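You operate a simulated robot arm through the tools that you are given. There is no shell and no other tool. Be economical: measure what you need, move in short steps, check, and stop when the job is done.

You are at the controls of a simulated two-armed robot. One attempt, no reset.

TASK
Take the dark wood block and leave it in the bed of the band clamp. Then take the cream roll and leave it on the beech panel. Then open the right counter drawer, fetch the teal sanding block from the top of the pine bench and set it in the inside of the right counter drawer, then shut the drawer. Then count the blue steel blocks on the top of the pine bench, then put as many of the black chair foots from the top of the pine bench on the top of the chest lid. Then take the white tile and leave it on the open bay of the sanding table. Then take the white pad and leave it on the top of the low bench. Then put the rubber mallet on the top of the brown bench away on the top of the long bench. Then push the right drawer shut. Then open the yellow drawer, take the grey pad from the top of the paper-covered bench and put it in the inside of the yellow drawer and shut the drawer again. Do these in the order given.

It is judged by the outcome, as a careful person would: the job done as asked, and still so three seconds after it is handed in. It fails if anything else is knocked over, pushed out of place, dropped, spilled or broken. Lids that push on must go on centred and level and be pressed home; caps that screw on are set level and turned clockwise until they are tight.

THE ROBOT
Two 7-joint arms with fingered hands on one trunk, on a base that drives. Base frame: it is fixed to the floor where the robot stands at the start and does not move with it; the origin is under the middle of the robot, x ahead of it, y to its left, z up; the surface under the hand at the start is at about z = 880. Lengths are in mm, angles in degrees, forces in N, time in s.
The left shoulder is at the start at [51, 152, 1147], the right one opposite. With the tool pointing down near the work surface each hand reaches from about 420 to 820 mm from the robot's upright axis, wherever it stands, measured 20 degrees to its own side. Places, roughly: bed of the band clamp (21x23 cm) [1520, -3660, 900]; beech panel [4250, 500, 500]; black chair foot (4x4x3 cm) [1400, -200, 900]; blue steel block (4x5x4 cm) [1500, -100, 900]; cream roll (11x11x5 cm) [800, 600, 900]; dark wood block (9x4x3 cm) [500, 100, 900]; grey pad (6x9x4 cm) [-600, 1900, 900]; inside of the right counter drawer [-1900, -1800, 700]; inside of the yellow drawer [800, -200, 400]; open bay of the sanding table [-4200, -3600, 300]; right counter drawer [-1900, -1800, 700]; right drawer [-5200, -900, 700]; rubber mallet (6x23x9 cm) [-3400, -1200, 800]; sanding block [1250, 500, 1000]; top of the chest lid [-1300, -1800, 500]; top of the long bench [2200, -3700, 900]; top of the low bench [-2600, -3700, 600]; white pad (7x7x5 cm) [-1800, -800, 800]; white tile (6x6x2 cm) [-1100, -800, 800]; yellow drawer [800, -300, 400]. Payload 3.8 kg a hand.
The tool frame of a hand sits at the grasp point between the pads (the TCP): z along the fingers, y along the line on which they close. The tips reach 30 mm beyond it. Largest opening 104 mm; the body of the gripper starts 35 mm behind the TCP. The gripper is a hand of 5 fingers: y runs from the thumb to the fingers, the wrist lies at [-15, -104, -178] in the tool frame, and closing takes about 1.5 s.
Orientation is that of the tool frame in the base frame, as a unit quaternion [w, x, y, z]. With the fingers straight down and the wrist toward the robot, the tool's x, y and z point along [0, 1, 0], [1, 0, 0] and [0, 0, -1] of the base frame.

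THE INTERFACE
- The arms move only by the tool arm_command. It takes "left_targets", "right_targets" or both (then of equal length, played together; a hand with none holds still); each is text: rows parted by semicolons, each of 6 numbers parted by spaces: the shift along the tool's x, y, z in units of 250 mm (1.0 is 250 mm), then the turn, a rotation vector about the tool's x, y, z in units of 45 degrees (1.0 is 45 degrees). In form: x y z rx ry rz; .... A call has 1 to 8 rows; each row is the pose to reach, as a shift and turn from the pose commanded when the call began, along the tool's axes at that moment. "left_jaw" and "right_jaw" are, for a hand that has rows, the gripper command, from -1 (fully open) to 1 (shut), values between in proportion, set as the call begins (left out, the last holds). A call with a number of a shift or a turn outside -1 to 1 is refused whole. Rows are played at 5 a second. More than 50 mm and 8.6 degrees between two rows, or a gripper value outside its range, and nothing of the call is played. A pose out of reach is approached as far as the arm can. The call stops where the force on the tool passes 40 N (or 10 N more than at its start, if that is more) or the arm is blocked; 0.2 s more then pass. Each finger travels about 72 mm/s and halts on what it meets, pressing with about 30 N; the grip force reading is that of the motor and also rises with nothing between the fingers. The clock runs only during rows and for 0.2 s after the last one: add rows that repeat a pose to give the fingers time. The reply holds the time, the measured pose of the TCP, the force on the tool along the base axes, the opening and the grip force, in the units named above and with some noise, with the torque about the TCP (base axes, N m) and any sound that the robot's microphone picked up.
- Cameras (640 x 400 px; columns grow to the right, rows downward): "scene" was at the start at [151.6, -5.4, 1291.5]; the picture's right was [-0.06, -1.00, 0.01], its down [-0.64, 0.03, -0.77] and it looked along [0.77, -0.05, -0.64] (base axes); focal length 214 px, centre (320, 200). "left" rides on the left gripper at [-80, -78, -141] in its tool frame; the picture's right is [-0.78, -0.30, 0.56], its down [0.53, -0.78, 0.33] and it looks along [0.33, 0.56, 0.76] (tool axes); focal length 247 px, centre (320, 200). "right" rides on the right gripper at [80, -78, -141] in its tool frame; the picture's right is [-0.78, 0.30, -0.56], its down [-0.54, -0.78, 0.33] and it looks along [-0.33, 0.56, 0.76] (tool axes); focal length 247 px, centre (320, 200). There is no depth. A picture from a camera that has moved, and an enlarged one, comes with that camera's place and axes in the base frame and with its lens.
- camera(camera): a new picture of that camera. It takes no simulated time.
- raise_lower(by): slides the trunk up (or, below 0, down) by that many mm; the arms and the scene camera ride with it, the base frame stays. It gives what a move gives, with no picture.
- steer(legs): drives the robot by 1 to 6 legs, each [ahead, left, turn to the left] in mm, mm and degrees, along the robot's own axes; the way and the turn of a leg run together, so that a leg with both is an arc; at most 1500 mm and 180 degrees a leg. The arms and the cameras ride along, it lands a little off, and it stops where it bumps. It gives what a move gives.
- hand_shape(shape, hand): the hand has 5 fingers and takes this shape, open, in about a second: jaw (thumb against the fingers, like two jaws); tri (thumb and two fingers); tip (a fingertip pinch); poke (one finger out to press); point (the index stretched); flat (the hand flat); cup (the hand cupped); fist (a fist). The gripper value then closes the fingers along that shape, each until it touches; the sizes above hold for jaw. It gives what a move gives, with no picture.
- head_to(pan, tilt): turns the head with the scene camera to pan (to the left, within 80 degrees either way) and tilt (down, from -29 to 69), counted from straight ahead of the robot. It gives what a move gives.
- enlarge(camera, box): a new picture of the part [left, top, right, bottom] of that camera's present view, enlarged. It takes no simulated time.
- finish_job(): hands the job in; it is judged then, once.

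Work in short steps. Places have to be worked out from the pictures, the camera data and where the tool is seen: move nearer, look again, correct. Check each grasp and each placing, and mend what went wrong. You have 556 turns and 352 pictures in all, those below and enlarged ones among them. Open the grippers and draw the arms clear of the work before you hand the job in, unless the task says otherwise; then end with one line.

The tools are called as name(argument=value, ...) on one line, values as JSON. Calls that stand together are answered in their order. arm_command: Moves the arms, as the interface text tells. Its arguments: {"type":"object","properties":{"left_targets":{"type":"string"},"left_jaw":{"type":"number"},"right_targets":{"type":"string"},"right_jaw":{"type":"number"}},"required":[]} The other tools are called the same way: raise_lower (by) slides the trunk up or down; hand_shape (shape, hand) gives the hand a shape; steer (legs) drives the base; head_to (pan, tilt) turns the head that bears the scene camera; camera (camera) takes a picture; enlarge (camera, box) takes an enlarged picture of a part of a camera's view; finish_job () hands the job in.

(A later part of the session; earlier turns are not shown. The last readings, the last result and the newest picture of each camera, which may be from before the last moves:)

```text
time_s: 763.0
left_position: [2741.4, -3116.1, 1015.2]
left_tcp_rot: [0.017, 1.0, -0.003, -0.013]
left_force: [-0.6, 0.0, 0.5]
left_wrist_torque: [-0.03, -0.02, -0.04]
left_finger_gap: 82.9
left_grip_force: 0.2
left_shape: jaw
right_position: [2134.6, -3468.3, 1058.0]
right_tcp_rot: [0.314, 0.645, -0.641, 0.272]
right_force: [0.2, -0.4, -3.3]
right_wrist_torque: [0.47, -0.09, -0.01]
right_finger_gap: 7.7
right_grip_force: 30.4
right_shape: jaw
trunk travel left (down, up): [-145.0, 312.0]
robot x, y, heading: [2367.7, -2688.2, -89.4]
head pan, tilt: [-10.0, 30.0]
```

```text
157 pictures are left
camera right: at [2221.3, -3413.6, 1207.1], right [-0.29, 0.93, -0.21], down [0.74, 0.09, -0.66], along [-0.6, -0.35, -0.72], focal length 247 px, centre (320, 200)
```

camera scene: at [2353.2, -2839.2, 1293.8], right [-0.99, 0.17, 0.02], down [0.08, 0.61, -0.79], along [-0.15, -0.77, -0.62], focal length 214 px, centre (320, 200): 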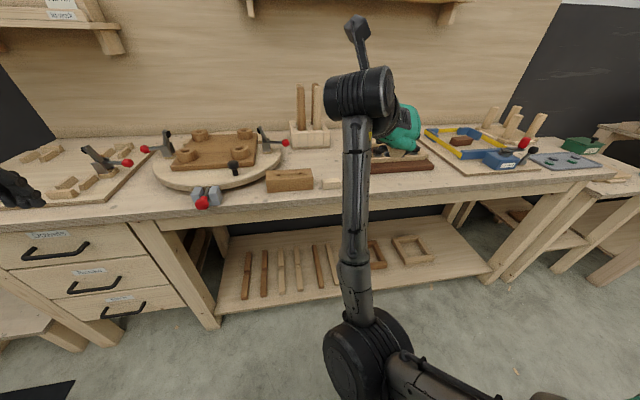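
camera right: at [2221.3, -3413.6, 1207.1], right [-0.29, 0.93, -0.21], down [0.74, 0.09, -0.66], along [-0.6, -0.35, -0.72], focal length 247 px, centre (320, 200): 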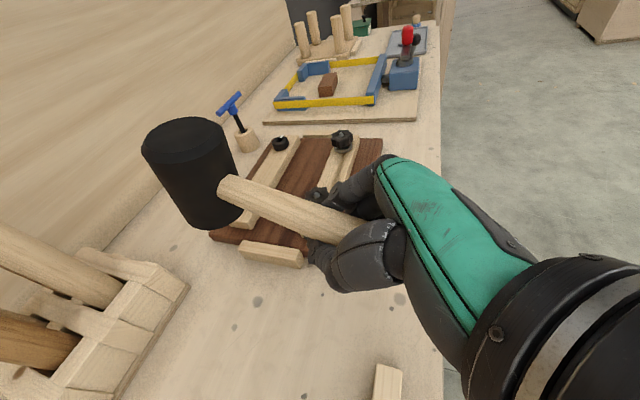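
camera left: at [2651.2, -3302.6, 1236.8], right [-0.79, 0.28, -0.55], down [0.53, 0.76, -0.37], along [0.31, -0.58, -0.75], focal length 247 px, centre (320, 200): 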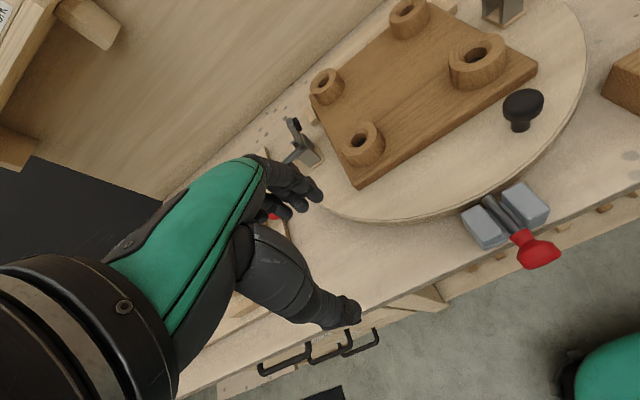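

Lower 75 mm and level the mallet.

arm_command(right_targets="-0.113 -0.008 0.098 0 -0.09 0;-0.227 -0.016 0.196 0 -0.18 0")

camera(camera="right")

camera(camera="scene")

```text
time_s: 763.6
left_position: [2742.5, -3117.7, 1014.1]
left_tcp_rot: [0.016, 1.0, -0.003, -0.012]
left_force: [-0.5, -0.1, -0.1]
left_wrist_torque: [-0.02, 0.04, -0.02]
left_finger_gap: 83.4
left_grip_force: 0.1
left_shape: jaw
right_position: [2134.5, -3468.9, 980.5]
right_tcp_rot: [0.267, 0.663, -0.663, 0.226]
right_force: [0.2, 0.1, -3.5]
right_wrist_torque: [0.46, -0.16, -0.04]
right_finger_gap: 7.7
right_grip_force: 30.4
right_shape: jaw
trunk travel left (down, up): [-145.0, 312.0]
robot x, y, heading: [2365.0, -2690.4, -89.8]
head pan, tilt: [-10.0, 30.0]
```

```text
156 pictures are left
camera right: at [2220.4, -3437.3, 1135.9], right [-0.28, 0.96, -0.07], down [0.75, 0.17, -0.64], along [-0.6, -0.23, -0.76], focal length 247 px, centre (320, 200)
```

right: 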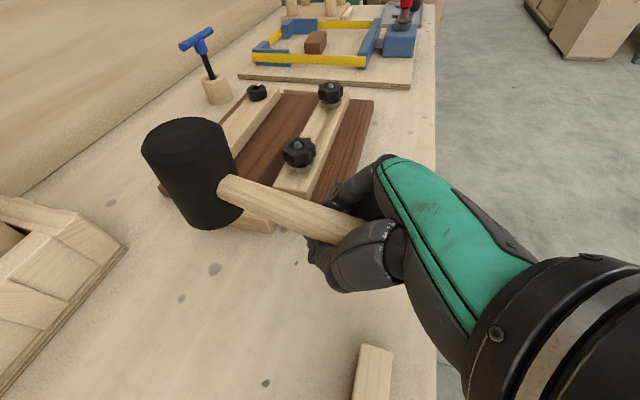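

```text
155 pictures are left
camera scene: at [2353.2, -2886.2, 1190.8], right [-0.99, 0.16, 0.04], down [0.08, 0.7, -0.71], along [-0.15, -0.7, -0.7], focal length 214 px, centre (320, 200)
```

scene: 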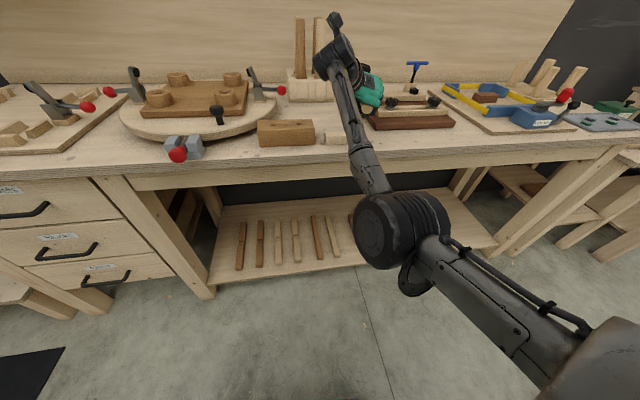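

Orientation matches the pick. Lower 50 mm, then in fine steps to contact.

arm_command(right_targets="-0.07 -0.03 0.08 0 0 0;-0.13 -0.05 0.148 0 0 0;-0.14 -0.05 0.16 0 0 0;-0.15 -0.05 0.172 0 0 0;-0.16 -0.05 0.184 0 0 0;-0.17 -0.05 0.195 0 0 0")

camera(camera="right")

```text
time_s: 765.0
left_position: [2741.6, -3115.9, 1015.7]
left_tcp_rot: [0.017, 1.0, -0.003, -0.012]
left_force: [0.0, 1.0, 1.1]
left_wrist_torque: [0.0, -0.01, -0.01]
left_finger_gap: 82.7
left_grip_force: 0.0
left_shape: jaw
right_position: [2142.6, -3466.6, 918.7]
right_tcp_rot: [0.269, 0.662, -0.661, 0.227]
right_force: [-1.5, -0.2, 2.6]
right_wrist_torque: [0.64, -0.07, 0.01]
right_finger_gap: 7.6
right_grip_force: 30.3
right_shape: jaw
trunk travel left (down, up): [-145.0, 312.0]
robot x, y, heading: [2373.2, -2685.1, -89.9]
head pan, tilt: [-10.0, 30.0]
```

```text
154 pictures are left
camera right: at [2229.8, -3435.1, 1073.5], right [-0.28, 0.96, -0.07], down [0.75, 0.17, -0.65], along [-0.6, -0.24, -0.76], focal length 247 px, centre (320, 200)
```

right: 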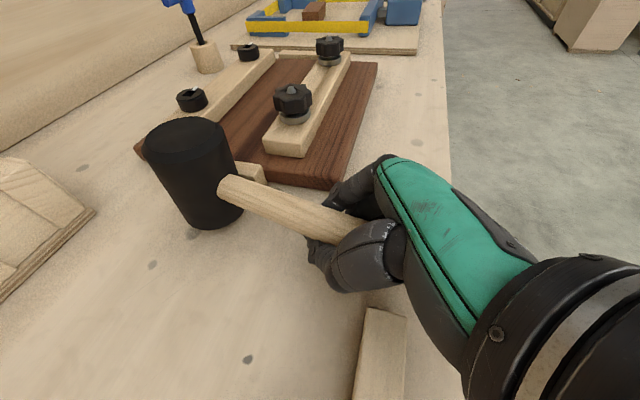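

Just touching. Lower another ~3 mm, then release.

arm_command(right_targets="-0.005 0 0.006 0 0 0;-0.009 0 0.01 0 0 0;-0.009 0 0.01 0 0 0")

arm_command(right_targets="0 0 0 0 0 0;0 0 0 0 0 0;0 0 0 0 0 0;0 0 0 0 0 0", right_jaw=-0.2)

camera(camera="right")

```text
time_s: 765.9
left_position: [2742.2, -3115.1, 1015.9]
left_tcp_rot: [0.017, 1.0, -0.002, -0.012]
left_force: [0.8, 1.2, -0.6]
left_wrist_torque: [0.02, -0.03, 0.0]
left_finger_gap: 83.3
left_grip_force: 0.1
left_shape: jaw
right_position: [2143.7, -3466.3, 916.0]
right_tcp_rot: [0.271, 0.662, -0.661, 0.229]
right_force: [-3.4, -3.1, 14.0]
right_wrist_torque: [0.61, -0.01, 0.04]
right_finger_gap: 7.6
right_grip_force: 30.2
right_shape: jaw
trunk travel left (down, up): [-145.0, 312.0]
robot x, y, heading: [2366.9, -2686.8, -89.8]
head pan, tilt: [-10.0, 30.0]
```

```text
time_s: 766.9
left_position: [2742.8, -3114.3, 1015.6]
left_tcp_rot: [0.018, 1.0, -0.003, -0.013]
left_force: [0.7, 0.4, 0.2]
left_wrist_torque: [-0.02, -0.01, -0.01]
left_finger_gap: 83.1
left_grip_force: 0.1
left_shape: jaw
right_position: [2145.4, -3466.0, 915.9]
right_tcp_rot: [0.269, 0.663, -0.66, 0.227]
right_force: [5.7, -0.7, 15.4]
right_wrist_torque: [0.13, 0.25, -0.03]
right_finger_gap: 62.0
right_grip_force: 0.1
right_shape: jaw
trunk travel left (down, up): [-145.0, 312.0]
robot x, y, heading: [2367.7, -2689.2, -89.5]
head pan, tilt: [-10.0, 30.0]
```

```text
153 pictures are left
camera right: at [2232.3, -3433.4, 1070.7], right [-0.28, 0.96, -0.07], down [0.74, 0.17, -0.65], along [-0.6, -0.24, -0.76], focal length 247 px, centre (320, 200)
```

right: 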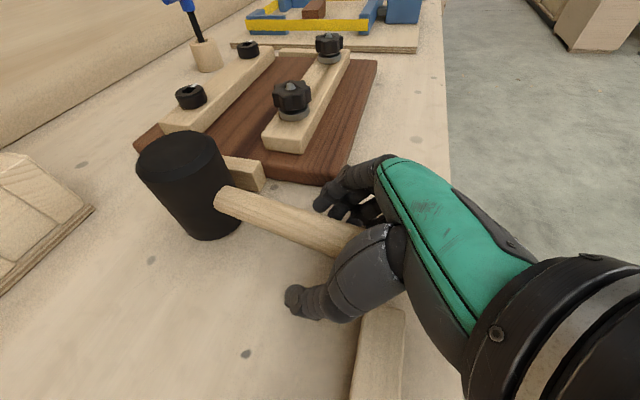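

Released and standing. Lift straight up, then retract.

arm_command(right_targets="0.08 0.007 -0.09 0 0 0;0.157 0.013 -0.18 0 0 0;0.236 0.02 -0.27 0 0 0;0.314 0.026 -0.36 0 0 0")

camera(camera="right")

```text
time_s: 767.9
left_position: [2742.1, -3115.4, 1015.0]
left_tcp_rot: [0.016, 1.0, -0.003, -0.012]
left_force: [0.2, 0.0, 0.2]
left_wrist_torque: [0.0, 0.01, 0.01]
left_finger_gap: 83.0
left_grip_force: 0.1
left_shape: jaw
right_position: [2144.7, -3467.8, 1033.7]
right_tcp_rot: [0.267, 0.663, -0.662, 0.226]
right_force: [0.4, -0.1, 0.3]
right_wrist_torque: [-0.01, 0.0, 0.01]
right_finger_gap: 62.0
right_grip_force: 0.1
right_shape: jaw
trunk travel left (down, up): [-145.0, 312.0]
robot x, y, heading: [2366.6, -2684.9, -89.6]
head pan, tilt: [-10.0, 30.0]
```

```text
152 pictures are left
camera right: at [2230.9, -3436.0, 1188.2], right [-0.28, 0.96, -0.07], down [0.75, 0.17, -0.64], along [-0.6, -0.23, -0.76], focal length 247 px, centre (320, 200)
```

right: 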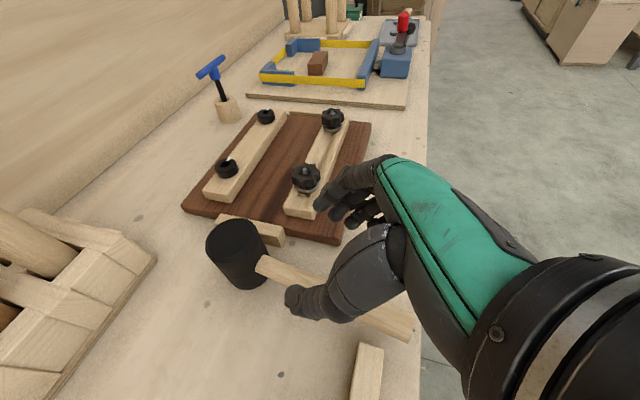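

Mallet stands safely. Retract the arm, raise the trunk, and restore the hand orientation.

arm_command(right_targets="-0.11 0.005 -0.125 0 0 0;-0.225 0.01 -0.25 0 0 0;-0.34 0.015 -0.37 0 0 0;-0.45 0.02 -0.5 0 0 0;-0.56 0.025 -0.62 0 0 0;-0.676 0.03 -0.745 0 0 0")

raise_lower(by=80)

arm_command(right_targets="0 0.1 0 0 -0.16 0;0 0.2 0 0 -0.32 0;0 0.3 0 0 -0.48 0;0 0.4 0 0 -0.64 0;0 0.5 0 0 -0.8 0;0 0.5 0 0 -0.89 0")

arm_command(right_targets="0 0 0 0 0 -0.17;0 0 0 0 0 -0.34;0 0 0 0 0 -0.5;0 0 0 0 0 -0.67;0 0 0 0 0 -0.84;0 0 0 0 0 -1")

arm_command(right_targets="0 0 0 0 0 -0.17;0 0 0 0 0 -0.34;0 0 0 0 0 -0.5;0 0 0 0 0 -0.67;0 0 0 0 0 -0.84;0 0 0 0 0 -0.96")

camera(camera="scene")

```text
time_s: 769.2
left_position: [2742.2, -3114.7, 1016.4]
left_tcp_rot: [0.016, 1.0, -0.003, -0.013]
left_force: [0.1, 0.3, 0.5]
left_wrist_torque: [0.0, 0.03, 0.0]
left_finger_gap: 82.9
left_grip_force: 0.1
left_shape: jaw
right_position: [2142.4, -3217.0, 1064.4]
right_tcp_rot: [0.267, 0.663, -0.662, 0.226]
right_force: [-0.5, 0.4, -0.3]
right_wrist_torque: [-0.01, -0.03, -0.04]
right_finger_gap: 62.0
right_grip_force: 0.1
right_shape: jaw
trunk travel left (down, up): [-145.0, 312.0]
robot x, y, heading: [2365.4, -2684.3, -89.7]
head pan, tilt: [-10.0, 30.0]
```

```text
time_s: 770.4
left_position: [2741.5, -3117.1, 1094.0]
left_tcp_rot: [0.016, 1.0, -0.002, -0.012]
left_force: [-0.1, 0.0, -0.6]
left_wrist_torque: [-0.05, -0.03, 0.03]
left_finger_gap: 82.9
left_grip_force: 0.1
left_shape: jaw
right_position: [2141.5, -3218.8, 1143.2]
right_tcp_rot: [0.268, 0.662, -0.662, 0.225]
right_force: [0.2, 0.2, -1.0]
right_wrist_torque: [-0.03, 0.02, 0.01]
right_finger_gap: 62.0
right_grip_force: 0.1
right_shape: jaw
trunk travel left (down, up): [-225.0, 232.0]
robot x, y, heading: [2372.6, -2683.1, -89.8]
head pan, tilt: [-10.0, 30.0]
```

```text
time_s: 771.8
left_position: [2742.1, -3115.4, 1094.1]
left_tcp_rot: [0.016, 1.0, -0.003, -0.012]
left_force: [0.3, 0.2, -0.1]
left_wrist_torque: [0.02, 0.01, -0.02]
left_finger_gap: 83.1
left_grip_force: 0.0
left_shape: jaw
right_position: [2017.9, -3215.1, 1149.3]
right_tcp_rot: [-0.025, -0.7, 0.714, 0.014]
right_force: [-0.1, -0.3, 0.1]
right_wrist_torque: [0.01, -0.02, -0.01]
right_finger_gap: 62.0
right_grip_force: 0.1
right_shape: jaw
trunk travel left (down, up): [-225.0, 232.0]
robot x, y, heading: [2368.5, -2688.5, -89.9]
head pan, tilt: [-10.0, 30.0]
```

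```text
time_s: 773.2
left_position: [2741.2, -3116.9, 1095.7]
left_tcp_rot: [0.017, 1.0, -0.003, -0.013]
left_force: [0.3, -0.2, 0.6]
left_wrist_torque: [-0.02, 0.01, 0.0]
left_finger_gap: 82.7
left_grip_force: 0.1
left_shape: jaw
right_position: [2017.7, -3214.9, 1148.3]
right_tcp_rot: [0.018, 0.92, -0.39, -0.023]
right_force: [-0.5, 0.6, 0.3]
right_wrist_torque: [0.04, -0.05, 0.01]
right_finger_gap: 62.1
right_grip_force: 0.0
right_shape: jaw
trunk travel left (down, up): [-225.0, 232.0]
robot x, y, heading: [2365.9, -2689.3, -89.7]
head pan, tilt: [-10.0, 30.0]
```

```text
time_s: 774.6
left_position: [2741.4, -3116.1, 1094.2]
left_tcp_rot: [0.016, 1.0, -0.002, -0.012]
left_force: [0.1, 0.6, -0.1]
left_wrist_torque: [0.0, 0.01, 0.0]
left_finger_gap: 83.1
left_grip_force: 0.0
left_shape: jaw
right_position: [2016.9, -3215.1, 1149.0]
right_tcp_rot: [0.007, 0.999, -0.024, -0.028]
right_force: [0.4, -0.2, 0.2]
right_wrist_torque: [0.01, 0.0, 0.0]
right_finger_gap: 61.9
right_grip_force: 0.1
right_shape: jaw
trunk travel left (down, up): [-225.0, 232.0]
robot x, y, heading: [2369.5, -2688.5, -90.0]
head pan, tilt: [-10.0, 30.0]
```

```text
151 pictures are left
camera scene: at [2353.4, -2838.2, 1294.0], right [-0.99, 0.17, 0.02], down [0.08, 0.61, -0.79], along [-0.15, -0.77, -0.62], focal length 214 px, centre (320, 200)
```

scene: 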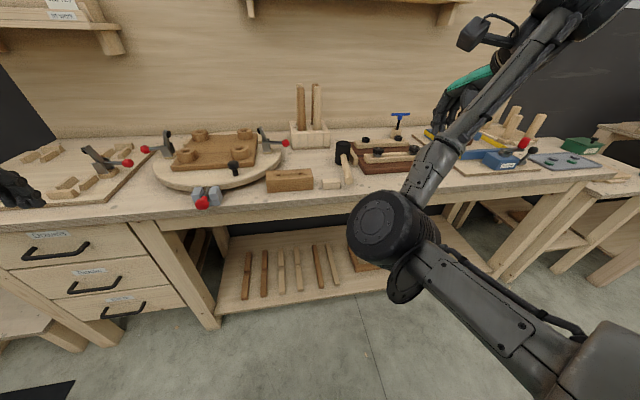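

The mallet stands on the long bench. Next, the right drawer near (-5200,-900): drive back west.

steer(legs=[[-700, 0, 0], [0, 0, -90], [1450, 0, 0], [1280, 0, 0], [0, -1400, 0], [0, -480, 0]])

steer(legs=[[1450, 0, 0], [1450, 0, 0]])

head_to(pan=10, tilt=18)

camera(camera="scene")

```text
time_s: 804.1
left_position: [-793.6, -507.2, 1094.8]
left_tcp_rot: [-0.002, -0.705, 0.709, 0.02]
left_force: [0.0, -0.3, 0.2]
left_wrist_torque: [0.02, 0.01, -0.01]
left_finger_gap: 83.0
left_grip_force: 0.0
left_shape: jaw
right_position: [-893.8, 216.3, 1150.5]
right_tcp_rot: [0.014, -0.69, 0.723, 0.026]
right_force: [-0.2, 0.8, -0.5]
right_wrist_torque: [0.0, 0.0, 0.01]
right_finger_gap: 62.2
right_grip_force: 0.0
right_shape: jaw
trunk travel left (down, up): [-225.0, 232.0]
robot x, y, heading: [-362.0, -135.7, -179.8]
head pan, tilt: [-10.0, 30.0]
```

```text
time_s: 818.1
left_position: [-3700.2, -529.8, 1094.6]
left_tcp_rot: [0.003, 0.708, -0.706, -0.02]
left_force: [0.7, 0.5, 0.6]
left_wrist_torque: [-0.02, -0.02, 0.01]
left_finger_gap: 83.0
left_grip_force: 0.1
left_shape: jaw
right_position: [-3806.0, 193.4, 1149.9]
right_tcp_rot: [0.014, -0.691, 0.722, 0.025]
right_force: [-0.4, 0.6, -0.8]
right_wrist_torque: [0.0, -0.01, -0.01]
right_finger_gap: 62.3
right_grip_force: 0.1
right_shape: jaw
trunk travel left (down, up): [-225.0, 232.0]
robot x, y, heading: [-3274.2, -152.2, -179.5]
head pan, tilt: [-10.0, 30.0]
```

```text
time_s: 819.0
left_position: [-3698.7, -530.1, 1094.9]
left_tcp_rot: [0.002, 0.707, -0.707, -0.02]
left_force: [-0.5, 0.0, 0.2]
left_wrist_torque: [0.01, 0.0, 0.03]
left_finger_gap: 83.1
left_grip_force: 0.0
left_shape: jaw
right_position: [-3804.5, 192.1, 1149.6]
right_tcp_rot: [0.013, -0.691, 0.722, 0.024]
right_force: [0.4, 0.1, -0.2]
right_wrist_torque: [0.01, -0.05, -0.02]
right_finger_gap: 62.2
right_grip_force: 0.0
right_shape: jaw
trunk travel left (down, up): [-225.0, 232.0]
robot x, y, heading: [-3270.8, -153.3, -179.4]
head pan, tilt: [10.0, 18.0]
```

```text
150 pictures are left
camera scene: at [-3429.9, -172.2, 1312.6], right [-0.18, 0.98, -0.02], down [0.44, 0.06, -0.9], along [-0.88, -0.17, -0.44], focal length 214 px, centre (320, 200)
```

scene: 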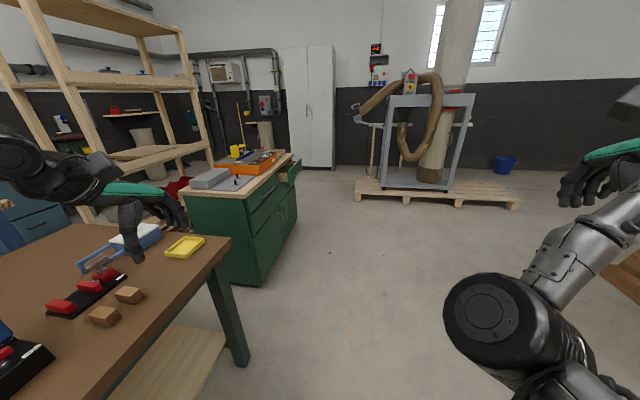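

The open drawer is at the far end of the green cabinet, on its +y face. Drive in front and turn to face it.

steer(legs=[[1450, -80, 0], [300, 0, 0], [0, 0, 89.5]])

head_to(pan=0, tilt=35)

camera(camera="scene")

```text
time_s: 831.6
left_position: [-4645.8, -530.8, 1093.9]
left_tcp_rot: [0.016, 1.0, -0.006, -0.012]
left_force: [0.1, -0.2, -0.1]
left_wrist_torque: [0.0, 0.03, -0.04]
left_finger_gap: 82.9
left_grip_force: 0.0
left_shape: jaw
right_position: [-5371.3, -625.1, 1149.9]
right_tcp_rot: [0.008, 0.999, -0.029, -0.027]
right_force: [0.6, 0.4, -0.7]
right_wrist_torque: [-0.01, 0.03, 0.01]
right_finger_gap: 61.8
right_grip_force: 0.2
right_shape: jaw
trunk travel left (down, up): [-225.0, 232.0]
robot x, y, heading: [-5015.2, -100.0, -90.2]
head pan, tilt: [10.0, 18.0]
```

```text
time_s: 832.4
left_position: [-4647.0, -531.1, 1094.0]
left_tcp_rot: [0.015, 1.0, -0.007, -0.012]
left_force: [0.0, 0.5, -0.3]
left_wrist_torque: [-0.01, 0.0, 0.02]
left_finger_gap: 82.6
left_grip_force: 0.0
left_shape: jaw
right_position: [-5372.3, -625.1, 1149.3]
right_tcp_rot: [0.007, 0.999, -0.029, -0.027]
right_force: [-0.3, -0.2, -0.5]
right_wrist_torque: [-0.03, -0.01, 0.01]
right_finger_gap: 62.2
right_grip_force: 0.0
right_shape: jaw
trunk travel left (down, up): [-225.0, 232.0]
robot x, y, heading: [-5018.6, -98.9, -90.2]
head pan, tilt: [0.0, 35.0]
```

```text
149 pictures are left
camera scene: at [-5017.9, -248.2, 1286.5], right [-1.0, 0.0, 0.0], down [0.0, 0.68, -0.73], along [0.0, -0.73, -0.68], focal length 214 px, centre (320, 200)
```

scene: 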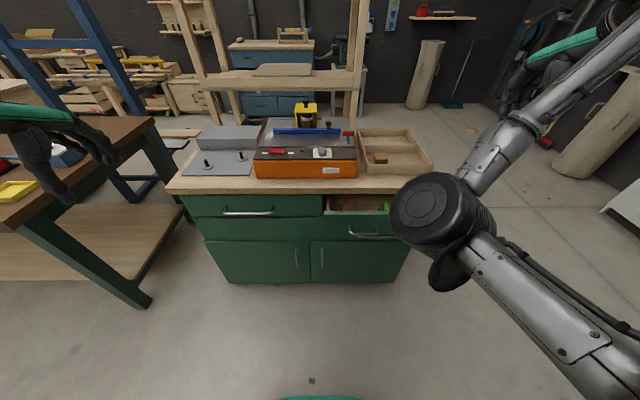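

The right drawer stands ~100 mm open, handle at about (-5190,-686,720). Position for pushing with the left fist.

steer(legs=[[-60, -350, 0]])

arm_command(left_targets="-0.13 0.06 0.09 0 0 0;-0.26 0.11 0.18 0 0 0;-0.39 0.16 0.27 0 0 0;-0.52 0.22 0.36 0 0 0;-0.652 0.27 0.456 0 0 0")

arm_command(left_targets="0 -0.05 0.1 0 0 0;0 -0.1 0.2 0 0 0;0 -0.12 0.35 -0.12 0 0;0 -0.12 0.45 -0.28 0 0;0 -0.12 0.5 -0.44 0 0;0 -0.12 0.55 -0.6 0 0;0 -0.12 0.6 -0.76 0 0;0 -0.12 0.65 -0.92 0 0")

hand_shape(hand="left", shape="fist")

camera(camera="scene")

```text
time_s: 834.7
left_position: [-4996.4, -469.4, 1094.0]
left_tcp_rot: [0.016, 1.0, -0.007, -0.012]
left_force: [0.2, 0.9, 0.3]
left_wrist_torque: [0.0, 0.03, -0.02]
left_finger_gap: 83.0
left_grip_force: 0.1
left_shape: jaw
right_position: [-5722.5, -565.4, 1149.3]
right_tcp_rot: [0.009, 0.999, -0.028, -0.026]
right_force: [0.0, -0.3, -0.7]
right_wrist_torque: [0.0, 0.02, -0.02]
right_finger_gap: 61.9
right_grip_force: 0.1
right_shape: jaw
trunk travel left (down, up): [-225.0, 232.0]
robot x, y, heading: [-5371.2, -36.7, -90.0]
head pan, tilt: [0.0, 35.0]
```

```text
time_s: 835.9
left_position: [-5166.4, -540.4, 987.6]
left_tcp_rot: [0.016, 1.0, -0.005, -0.012]
left_force: [-0.3, 0.3, 0.1]
left_wrist_torque: [0.03, -0.02, 0.01]
left_finger_gap: 82.9
left_grip_force: 0.0
left_shape: jaw
right_position: [-5723.6, -565.8, 1148.3]
right_tcp_rot: [0.006, 0.999, -0.029, -0.027]
right_force: [-0.4, 0.6, -0.1]
right_wrist_torque: [-0.02, -0.02, 0.0]
right_finger_gap: 62.1
right_grip_force: 0.0
right_shape: jaw
trunk travel left (down, up): [-225.0, 232.0]
robot x, y, heading: [-5368.9, -38.7, -90.2]
head pan, tilt: [0.0, 35.0]
```

```text
time_s: 837.7
left_position: [-5168.0, -513.6, 825.6]
left_tcp_rot: [0.369, 0.929, -0.002, -0.013]
left_force: [-0.1, -0.6, -0.3]
left_wrist_torque: [0.01, -0.04, 0.01]
left_finger_gap: 82.8
left_grip_force: 0.1
left_shape: jaw
right_position: [-5724.5, -563.3, 1150.9]
right_tcp_rot: [0.009, 0.999, -0.029, -0.028]
right_force: [0.4, 0.1, 0.4]
right_wrist_torque: [-0.01, 0.0, 0.0]
right_finger_gap: 62.0
right_grip_force: 0.0
right_shape: jaw
trunk travel left (down, up): [-225.0, 232.0]
robot x, y, heading: [-5368.1, -35.6, -90.3]
head pan, tilt: [0.0, 35.0]
```

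```text
time_s: 838.6
left_position: [-5167.2, -512.9, 823.5]
left_tcp_rot: [0.368, 0.93, -0.003, -0.014]
left_force: [0.2, 0.7, -0.1]
left_wrist_torque: [-0.03, -0.02, 0.01]
left_finger_gap: 0.0
left_grip_force: 0.1
left_shape: fist
right_position: [-5722.4, -564.1, 1149.3]
right_tcp_rot: [0.008, 0.999, -0.029, -0.027]
right_force: [0.6, 1.3, 0.4]
right_wrist_torque: [0.01, 0.01, 0.01]
right_finger_gap: 62.2
right_grip_force: 0.0
right_shape: jaw
trunk travel left (down, up): [-225.0, 232.0]
robot x, y, heading: [-5367.3, -34.9, -90.3]
head pan, tilt: [0.0, 35.0]
```

```text
148 pictures are left
camera scene: at [-5368.6, -187.1, 1286.4], right [-1.0, 0.0, 0.0], down [0.0, 0.68, -0.73], along [0.0, -0.73, -0.68], focal length 214 px, centre (320, 200)
```

scene: 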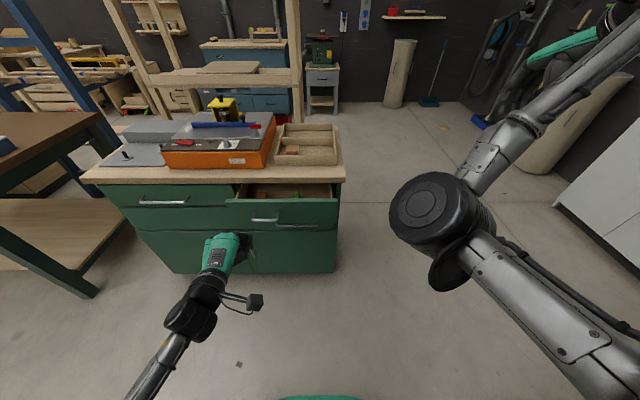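

Handle recomputed at about (-5219,-759,626). Lower the fist to that height with more pitch.

arm_command(left_targets="-0.03 -0.06 0.1 -0.12 0 0;-0.06 -0.12 0.2 -0.25 0 0;-0.1 -0.19 0.3 -0.38 0 0;-0.13 -0.25 0.4 -0.5 0 0;-0.16 -0.32 0.5 -0.63 0 0;-0.19 -0.38 0.585 -0.75 0 0")

camera(camera="left")

camera(camera="scene")

```text
time_s: 839.4
left_position: [-5146.6, -522.0, 725.4]
left_tcp_rot: [0.489, 0.868, -0.074, 0.047]
left_force: [-0.3, 0.1, -0.7]
left_wrist_torque: [0.01, 0.03, -0.01]
left_finger_gap: 0.2
left_grip_force: 0.0
left_shape: fist
right_position: [-5721.6, -565.0, 1150.8]
right_tcp_rot: [0.007, 0.999, -0.029, -0.029]
right_force: [0.2, 0.1, 0.1]
right_wrist_torque: [-0.01, 0.04, -0.01]
right_finger_gap: 62.0
right_grip_force: 0.1
right_shape: jaw
trunk travel left (down, up): [-225.0, 232.0]
robot x, y, heading: [-5367.4, -37.9, -90.1]
head pan, tilt: [0.0, 35.0]
stopped in row 4 (left hand): the arm was blocked; the commanded pose is now the measured one
```

```text
147 pictures are left
camera left: at [-5214.3, -355.7, 723.3], right [-0.71, -0.26, -0.66], down [0.67, 0.07, -0.74], along [0.24, -0.96, 0.12], focal length 247 px, centre (320, 200)
```

left: 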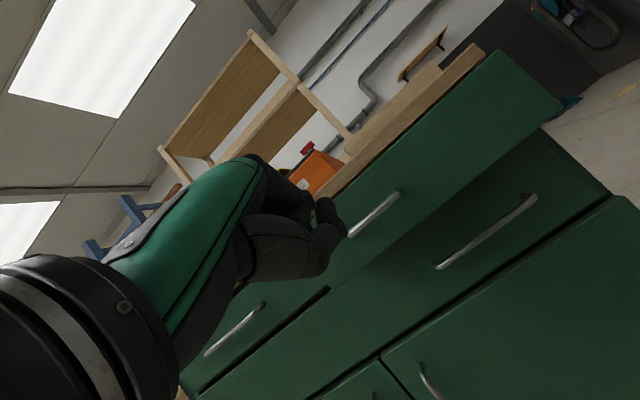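

```text
146 pictures are left
camera scene: at [-5367.3, -187.7, 1286.3], right [-1.0, 0.0, 0.0], down [0.0, 0.68, -0.73], along [0.0, -0.73, -0.68], focal length 214 px, centre (320, 200)
```

scene: 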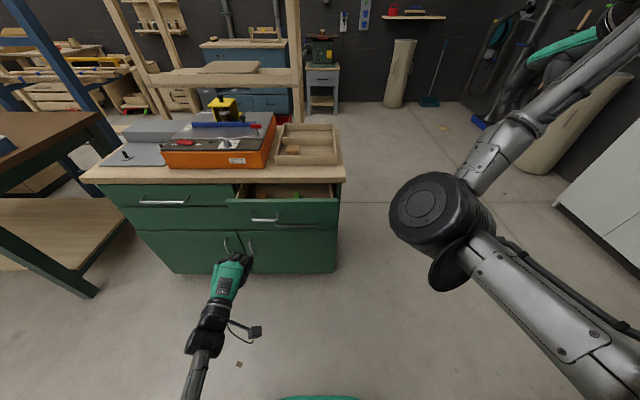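

Two handles are visible; enlarge to understand the drawers.

enlarge(camera="scene", box=[90, 160, 350, 290])

enlarge(camera="left", box=[180, 20, 640, 400])

```text
2.46 times, centred on (220, 225) of scene
camera zoom: at [-5367.3, -187.7, 1286.3], right [-1.0, 0.0, 0.0], down [0.0, 0.68, -0.73], along [0.0, -0.73, -0.68], focal length 528 px, centre (566, 138)
```

zoom: 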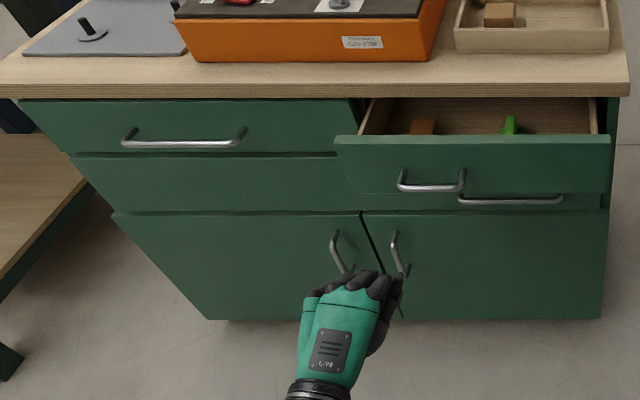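

```text
1.05 times, centred on (410, 210) of left (not enlarged: the box is as wide or as high as the picture)
camera zoom: at [-5214.3, -355.7, 723.3], right [-0.71, -0.26, -0.66], down [0.67, 0.07, -0.74], along [0.24, -0.96, 0.12], focal length 260 px, centre (225, 190)
```

zoom: 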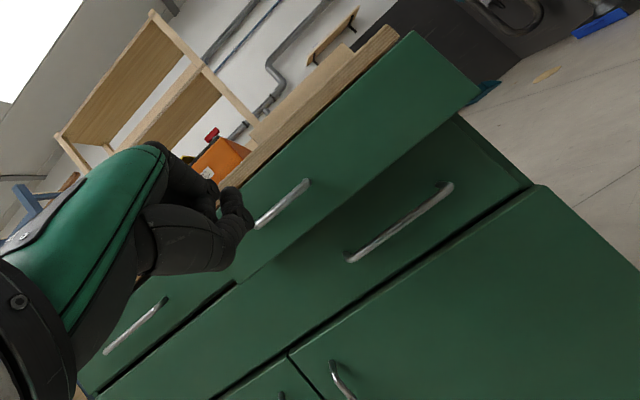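

The open drawer is the top right one: handle at (-5175,-692,712), panel above it. Raise the fist to z≈765 in front of the panel and drive forward to push.

arm_command(left_targets="-0.056 0.08 -0.04 0 0 0;-0.113 0.159 -0.083 0 0 0")

steer(legs=[[200, 0, 0]])

camera(camera="scene")

```text
time_s: 840.0
left_position: [-5182.4, -522.0, 765.9]
left_tcp_rot: [0.489, 0.868, -0.073, 0.048]
left_force: [-0.3, 0.1, -0.4]
left_wrist_torque: [0.02, 0.0, 0.03]
left_finger_gap: 0.1
left_grip_force: 0.1
left_shape: fist
right_position: [-5722.3, -564.6, 1149.6]
right_tcp_rot: [0.008, 0.999, -0.028, -0.027]
right_force: [-0.6, -0.8, -0.1]
right_wrist_torque: [0.03, -0.01, -0.03]
right_finger_gap: 61.9
right_grip_force: 0.1
right_shape: jaw
trunk travel left (down, up): [-225.0, 232.0]
robot x, y, heading: [-5367.7, -37.0, -90.2]
head pan, tilt: [0.0, 35.0]
```

```text
time_s: 841.6
left_position: [-5183.6, -722.4, 765.7]
left_tcp_rot: [0.489, 0.868, -0.075, 0.047]
left_force: [-0.6, 0.6, 0.0]
left_wrist_torque: [-0.01, -0.02, -0.02]
left_finger_gap: 0.2
left_grip_force: 0.1
left_shape: fist
right_position: [-5723.9, -764.0, 1149.0]
right_tcp_rot: [0.009, 0.999, -0.029, -0.028]
right_force: [-0.3, -0.9, -0.2]
right_wrist_torque: [0.01, -0.01, -0.01]
right_finger_gap: 62.2
right_grip_force: 0.0
right_shape: jaw
trunk travel left (down, up): [-225.0, 232.0]
robot x, y, heading: [-5370.7, -240.3, -90.4]
head pan, tilt: [0.0, 35.0]
```

```text
143 pictures are left
camera scene: at [-5369.7, -387.3, 1286.5], right [-1.0, 0.01, 0.0], down [0.0, 0.68, -0.73], along [0.0, -0.73, -0.68], focal length 214 px, centre (320, 200)
```

scene: 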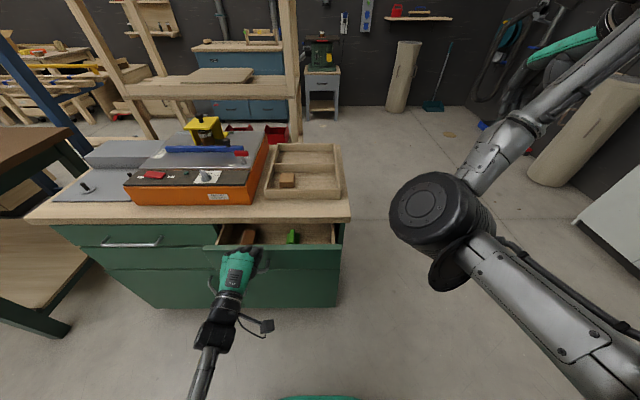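

Continue 70 mm.

steer(legs=[[70, 0, 0]])

enlarge(camera="scene", box=[40, 180, 360, 320])

```text
time_s: 842.6
left_position: [-5185.5, -790.6, 770.3]
left_tcp_rot: [0.491, 0.867, -0.073, 0.048]
left_force: [2.5, 1.7, 21.8]
left_wrist_torque: [0.61, 0.23, -0.08]
left_finger_gap: 0.0
left_grip_force: 0.0
left_shape: fist
right_position: [-5724.8, -831.7, 1150.1]
right_tcp_rot: [0.009, 0.999, -0.03, -0.027]
right_force: [0.9, 1.1, 1.0]
right_wrist_torque: [-0.01, -0.02, 0.0]
right_finger_gap: 62.3
right_grip_force: 0.0
right_shape: jaw
trunk travel left (down, up): [-225.0, 232.0]
robot x, y, heading: [-5367.7, -307.3, -90.2]
head pan, tilt: [0.0, 35.0]
```

```text
2.00 times, centred on (200, 250) of scene
camera zoom: at [-5370.4, -454.9, 1286.8], right [-1.0, 0.01, 0.0], down [0.0, 0.68, -0.73], along [0.0, -0.73, -0.68], focal length 429 px, centre (560, 100)
```

zoom: 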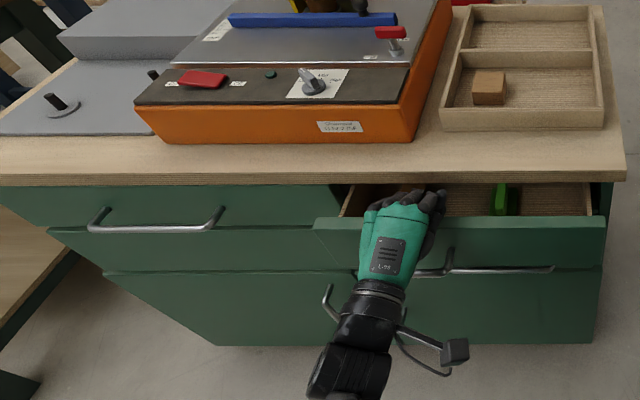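

The fist has ridden over the panel's top edge. Raise the hand, then back off and push lower.

arm_command(left_targets="0.01 0.1 -0.06 0 0 0;0.02 0.2 -0.12 0 0 0;0.03 0.3 -0.18 0 0 0")

steer(legs=[[-200, 0, 0]])

camera(camera="left")

enlarge(camera="scene", box=[60, 150, 380, 290])

```text
time_s: 843.4
left_position: [-5191.2, -793.6, 855.7]
left_tcp_rot: [0.49, 0.868, -0.074, 0.047]
left_force: [0.2, -0.2, 0.3]
left_wrist_torque: [-0.02, -0.01, -0.01]
left_finger_gap: 0.0
left_grip_force: 0.1
left_shape: fist
right_position: [-5725.4, -833.1, 1149.8]
right_tcp_rot: [0.007, 0.999, -0.029, -0.027]
right_force: [-0.5, 0.6, -0.3]
right_wrist_torque: [0.0, 0.0, 0.0]
right_finger_gap: 62.1
right_grip_force: 0.1
right_shape: jaw
trunk travel left (down, up): [-225.0, 232.0]
robot x, y, heading: [-5366.2, -303.4, -90.1]
head pan, tilt: [0.0, 35.0]
```

```text
time_s: 845.0
left_position: [-5189.2, -593.3, 856.1]
left_tcp_rot: [0.491, 0.867, -0.073, 0.048]
left_force: [0.4, 0.9, -0.7]
left_wrist_torque: [0.05, 0.0, 0.02]
left_finger_gap: 0.0
left_grip_force: 0.0
left_shape: fist
right_position: [-5723.6, -633.6, 1149.1]
right_tcp_rot: [0.009, 0.999, -0.029, -0.028]
right_force: [-0.4, -0.5, 0.6]
right_wrist_torque: [0.01, 0.01, 0.0]
right_finger_gap: 62.1
right_grip_force: 0.0
right_shape: jaw
trunk travel left (down, up): [-225.0, 232.0]
robot x, y, heading: [-5369.8, -107.4, -90.2]
head pan, tilt: [0.0, 35.0]
```

```text
141 pictures are left
camera left: at [-5256.4, -426.3, 852.5], right [-0.71, -0.26, -0.66], down [0.67, 0.07, -0.74], along [0.24, -0.96, 0.13], focal length 247 px, centre (320, 200)
```

left: 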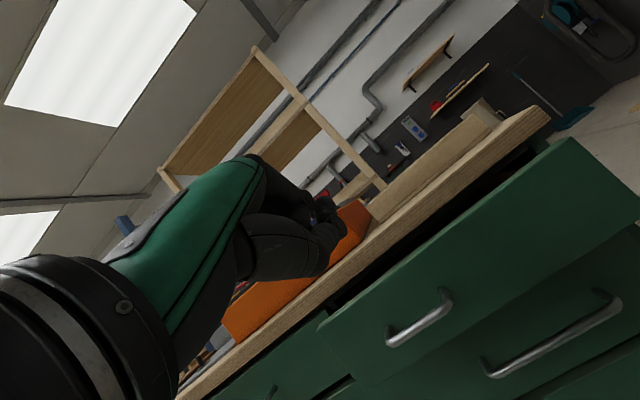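

```text
2.00 times, centred on (220, 220) of scene
camera zoom: at [-5369.1, -256.5, 1286.3], right [-1.0, 0.0, 0.0], down [0.0, 0.68, -0.73], along [0.0, -0.73, -0.68], focal length 429 px, centre (520, 160)
```

zoom: 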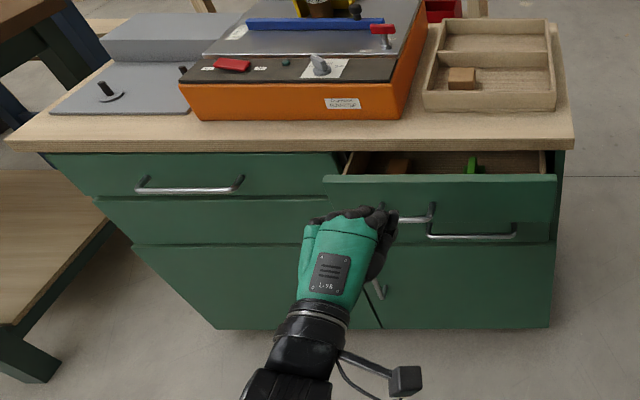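

Lower the fist to z≈700 so it meets the panel and handle squarely.

arm_command(left_targets="-0.024 -0.13 0.08 0 0 0;-0.048 -0.26 0.16 0 0 0;-0.072 -0.39 0.24 0 0 0;-0.096 -0.522 0.32 0 0 0")

camera(camera="left")

```text
time_s: 846.0
left_position: [-5188.4, -593.5, 701.0]
left_tcp_rot: [0.491, 0.867, -0.072, 0.049]
left_force: [0.3, 0.4, -0.3]
left_wrist_torque: [0.0, 0.01, 0.01]
left_finger_gap: 0.1
left_grip_force: 0.1
left_shape: fist
right_position: [-5723.5, -633.5, 1149.9]
right_tcp_rot: [0.007, 0.999, -0.028, -0.027]
right_force: [0.8, -0.3, -0.4]
right_wrist_torque: [-0.01, 0.02, 0.03]
right_finger_gap: 62.1
right_grip_force: 0.1
right_shape: jaw
trunk travel left (down, up): [-225.0, 232.0]
robot x, y, heading: [-5368.2, -109.4, -90.1]
head pan, tilt: [0.0, 35.0]
```

```text
139 pictures are left
camera left: at [-5256.2, -426.9, 697.6], right [-0.71, -0.26, -0.66], down [0.66, 0.07, -0.74], along [0.24, -0.96, 0.13], focal length 247 px, centre (320, 200)
```

left: 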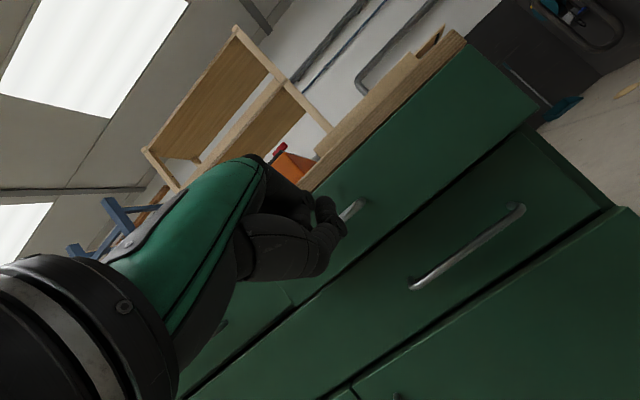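

The fist is level with the handle. Drive forward to push.

steer(legs=[[180, 0, 0]])

enlarge(camera="scene", box=[40, 160, 360, 310])

```text
time_s: 847.5
left_position: [-5187.7, -770.8, 700.7]
left_tcp_rot: [0.491, 0.867, -0.072, 0.048]
left_force: [0.6, -0.2, -0.1]
left_wrist_torque: [0.0, -0.02, 0.0]
left_finger_gap: 0.0
left_grip_force: 0.0
left_shape: fist
right_position: [-5723.9, -813.2, 1150.4]
right_tcp_rot: [0.007, 0.999, -0.03, -0.027]
right_force: [0.6, -0.9, -0.2]
right_wrist_torque: [0.01, 0.01, 0.02]
right_finger_gap: 62.1
right_grip_force: 0.0
right_shape: jaw
trunk travel left (down, up): [-225.0, 232.0]
robot x, y, heading: [-5366.6, -286.8, -90.0]
head pan, tilt: [0.0, 35.0]
```

```text
2.00 times, centred on (200, 235) of scene
camera zoom: at [-5369.6, -436.1, 1286.5], right [-1.0, 0.0, 0.0], down [0.0, 0.68, -0.73], along [0.0, -0.73, -0.68], focal length 429 px, centre (560, 130)
```

zoom: 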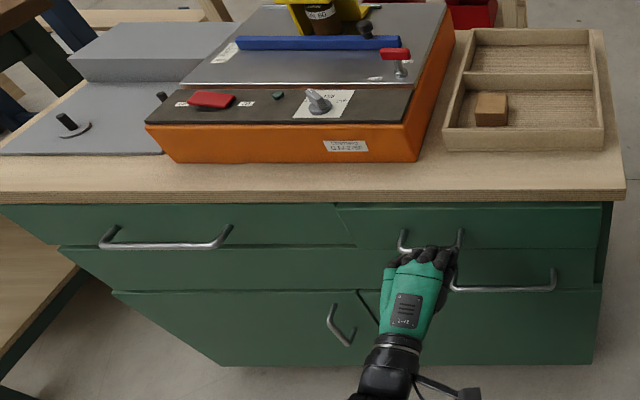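

Nearly shut. Push the last bit with the arm until the force rises.

arm_command(left_targets="0.002 0.014 0.023 0 0 0;0.005 0.028 0.046 0 0 0;0.007 0.041 0.068 0 0 0;0.009 0.055 0.091 0 0 0;0.011 0.068 0.114 0 0 0;0.013 0.082 0.137 0 0 0;0.015 0.1 0.165 0 0 0")

enlarge(camera="scene", box=[40, 160, 360, 310])

```text
time_s: 848.8
left_position: [-5192.7, -799.3, 701.6]
left_tcp_rot: [0.491, 0.867, -0.073, 0.047]
left_force: [-2.3, 30.7, 12.6]
left_wrist_torque: [0.02, 0.19, -0.55]
left_finger_gap: 0.0
left_grip_force: 0.0
left_shape: fist
right_position: [-5723.7, -808.9, 1151.3]
right_tcp_rot: [0.009, 0.999, -0.029, -0.028]
right_force: [0.1, 0.1, -0.4]
right_wrist_torque: [-0.02, -0.01, 0.01]
right_finger_gap: 62.0
right_grip_force: 0.0
right_shape: jaw
trunk travel left (down, up): [-225.0, 232.0]
robot x, y, heading: [-5369.2, -288.7, -90.3]
head pan, tilt: [0.0, 35.0]
stopped in row 6 (left hand): the force on the tool passed its limit at 48 N (the readings are from after the stop); the commanded pose is now the measured one
```

```text
2.00 times, centred on (200, 235) of scene
camera zoom: at [-5370.3, -430.9, 1287.0], right [-1.0, 0.0, 0.0], down [0.0, 0.68, -0.73], along [0.0, -0.73, -0.68], focal length 429 px, centre (560, 130)
```

zoom: 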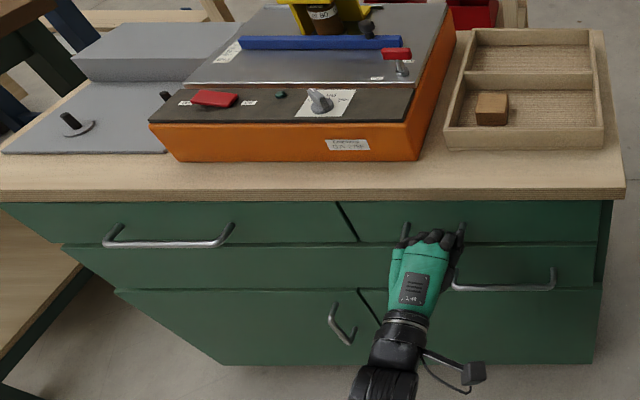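

Shut and flush. Back off gently and check that it stays.

arm_command(left_targets="0 -0.02 -0.05 0 0 0;0 -0.05 -0.1 0 0 0;0 -0.08 -0.15 0 0 0")

steer(legs=[[-230, 0, 0]])

enlarge(camera="scene", box=[80, 130, 400, 280])

```text
time_s: 849.6
left_position: [-5187.7, -759.0, 703.0]
left_tcp_rot: [0.489, 0.868, -0.074, 0.047]
left_force: [-0.5, -0.7, -0.3]
left_wrist_torque: [-0.02, 0.03, 0.01]
left_finger_gap: 0.2
left_grip_force: 0.1
left_shape: fist
right_position: [-5723.7, -812.7, 1149.6]
right_tcp_rot: [0.008, 0.999, -0.029, -0.028]
right_force: [0.6, 0.4, 0.2]
right_wrist_torque: [0.01, 0.0, -0.03]
right_finger_gap: 62.1
right_grip_force: 0.0
right_shape: jaw
trunk travel left (down, up): [-225.0, 232.0]
robot x, y, heading: [-5369.0, -282.9, -90.0]
head pan, tilt: [0.0, 35.0]
```

```text
time_s: 851.3
left_position: [-5187.8, -529.8, 702.7]
left_tcp_rot: [0.489, 0.868, -0.074, 0.046]
left_force: [0.1, 0.9, -0.1]
left_wrist_torque: [0.04, 0.0, -0.01]
left_finger_gap: 0.0
left_grip_force: 0.1
left_shape: fist
right_position: [-5723.5, -582.8, 1150.4]
right_tcp_rot: [0.008, 0.999, -0.029, -0.026]
right_force: [0.3, -0.1, 0.4]
right_wrist_torque: [0.0, -0.01, 0.01]
right_finger_gap: 62.1
right_grip_force: 0.1
right_shape: jaw
trunk travel left (down, up): [-225.0, 232.0]
robot x, y, heading: [-5368.2, -56.3, -89.7]
head pan, tilt: [0.0, 35.0]
```

```text
2.00 times, centred on (240, 205) of scene
camera zoom: at [-5369.0, -205.1, 1286.4], right [-1.0, 0.0, 0.0], down [0.0, 0.68, -0.73], along [0.0, -0.73, -0.68], focal length 429 px, centre (480, 190)
```

zoom: 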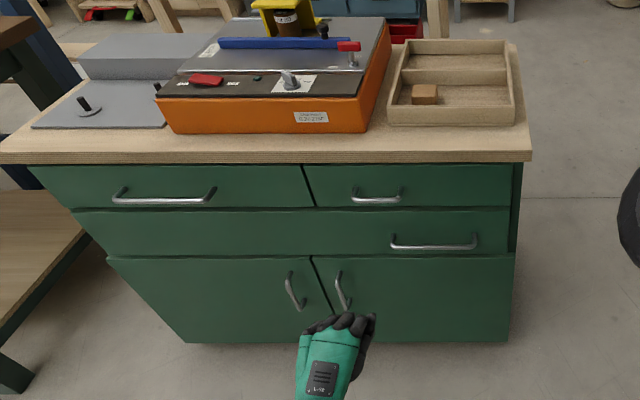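

The drawer stays shut. Restore the left hand and its travel posture.

hand_shape(hand="left", shape="jaw")

arm_command(left_targets="0.1 0.1 -0.07 0 0 0;0.2 0.2 -0.14 0.12 0 0;0.3 0.3 -0.2 0.26 0 0;0.4 0.4 -0.26 0.4 0 0;0.5 0.5 -0.32 0.54 0 0;0.55 0.62 -0.38 0.68 0 0;0.6 0.74 -0.44 0.8 0 0;0.65 0.85 -0.5 0.9 0 0")

arm_command(left_targets="0.03 0 -0.15 0.1 0 0;0.06 0 -0.3 0.2 0 0;0.1 0 -0.45 0.3 0 0;0.1 0 -0.55 0.35 0 0")

camera(camera="scene")

```text
time_s: 852.2
left_position: [-5187.5, -530.6, 702.3]
left_tcp_rot: [0.49, 0.867, -0.074, 0.046]
left_force: [1.0, 0.1, -0.2]
left_wrist_torque: [0.02, 0.01, -0.03]
left_finger_gap: 103.7
left_grip_force: 0.1
left_shape: jaw
right_position: [-5721.8, -582.1, 1148.9]
right_tcp_rot: [0.008, 0.999, -0.029, -0.028]
right_force: [-0.1, -0.1, 0.0]
right_wrist_torque: [0.01, -0.01, -0.03]
right_finger_gap: 62.1
right_grip_force: 0.0
right_shape: jaw
trunk travel left (down, up): [-225.0, 232.0]
robot x, y, heading: [-5367.0, -54.2, -90.2]
head pan, tilt: [0.0, 35.0]
```

```text
time_s: 854.0
left_position: [-5065.4, -543.9, 969.7]
left_tcp_rot: [0.158, 0.984, -0.053, 0.069]
left_force: [0.1, -0.5, -1.4]
left_wrist_torque: [0.0, 0.02, 0.0]
left_finger_gap: 103.8
left_grip_force: 0.1
left_shape: jaw
right_position: [-5723.2, -581.5, 1150.1]
right_tcp_rot: [0.008, 0.999, -0.028, -0.027]
right_force: [0.0, -0.2, 0.2]
right_wrist_torque: [0.0, 0.01, 0.02]
right_finger_gap: 62.2
right_grip_force: 0.0
right_shape: jaw
trunk travel left (down, up): [-225.0, 232.0]
robot x, y, heading: [-5365.8, -57.2, -90.3]
head pan, tilt: [0.0, 35.0]
```

```text
time_s: 855.0
left_position: [-5057.6, -502.3, 1103.1]
left_tcp_rot: [0.021, 0.996, -0.043, 0.076]
left_force: [-0.5, 0.3, 0.3]
left_wrist_torque: [0.01, -0.02, 0.01]
left_finger_gap: 103.7
left_grip_force: 0.1
left_shape: jaw
right_position: [-5723.4, -582.9, 1149.8]
right_tcp_rot: [0.008, 0.999, -0.029, -0.027]
right_force: [-0.6, -0.2, 1.0]
right_wrist_torque: [0.03, 0.01, 0.01]
right_finger_gap: 62.0
right_grip_force: 0.0
right_shape: jaw
trunk travel left (down, up): [-225.0, 232.0]
robot x, y, heading: [-5365.9, -51.7, -89.9]
head pan, tilt: [0.0, 35.0]
```

```text
135 pictures are left
camera scene: at [-5369.3, -205.3, 1286.4], right [-1.0, 0.0, 0.0], down [0.0, 0.68, -0.73], along [0.0, -0.73, -0.68], focal length 214 px, centre (320, 200)
```

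scene: 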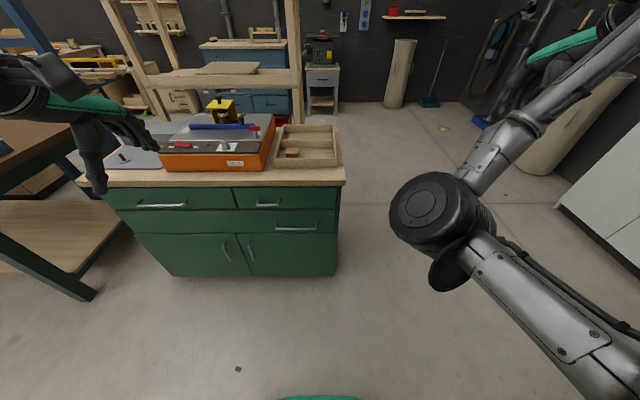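

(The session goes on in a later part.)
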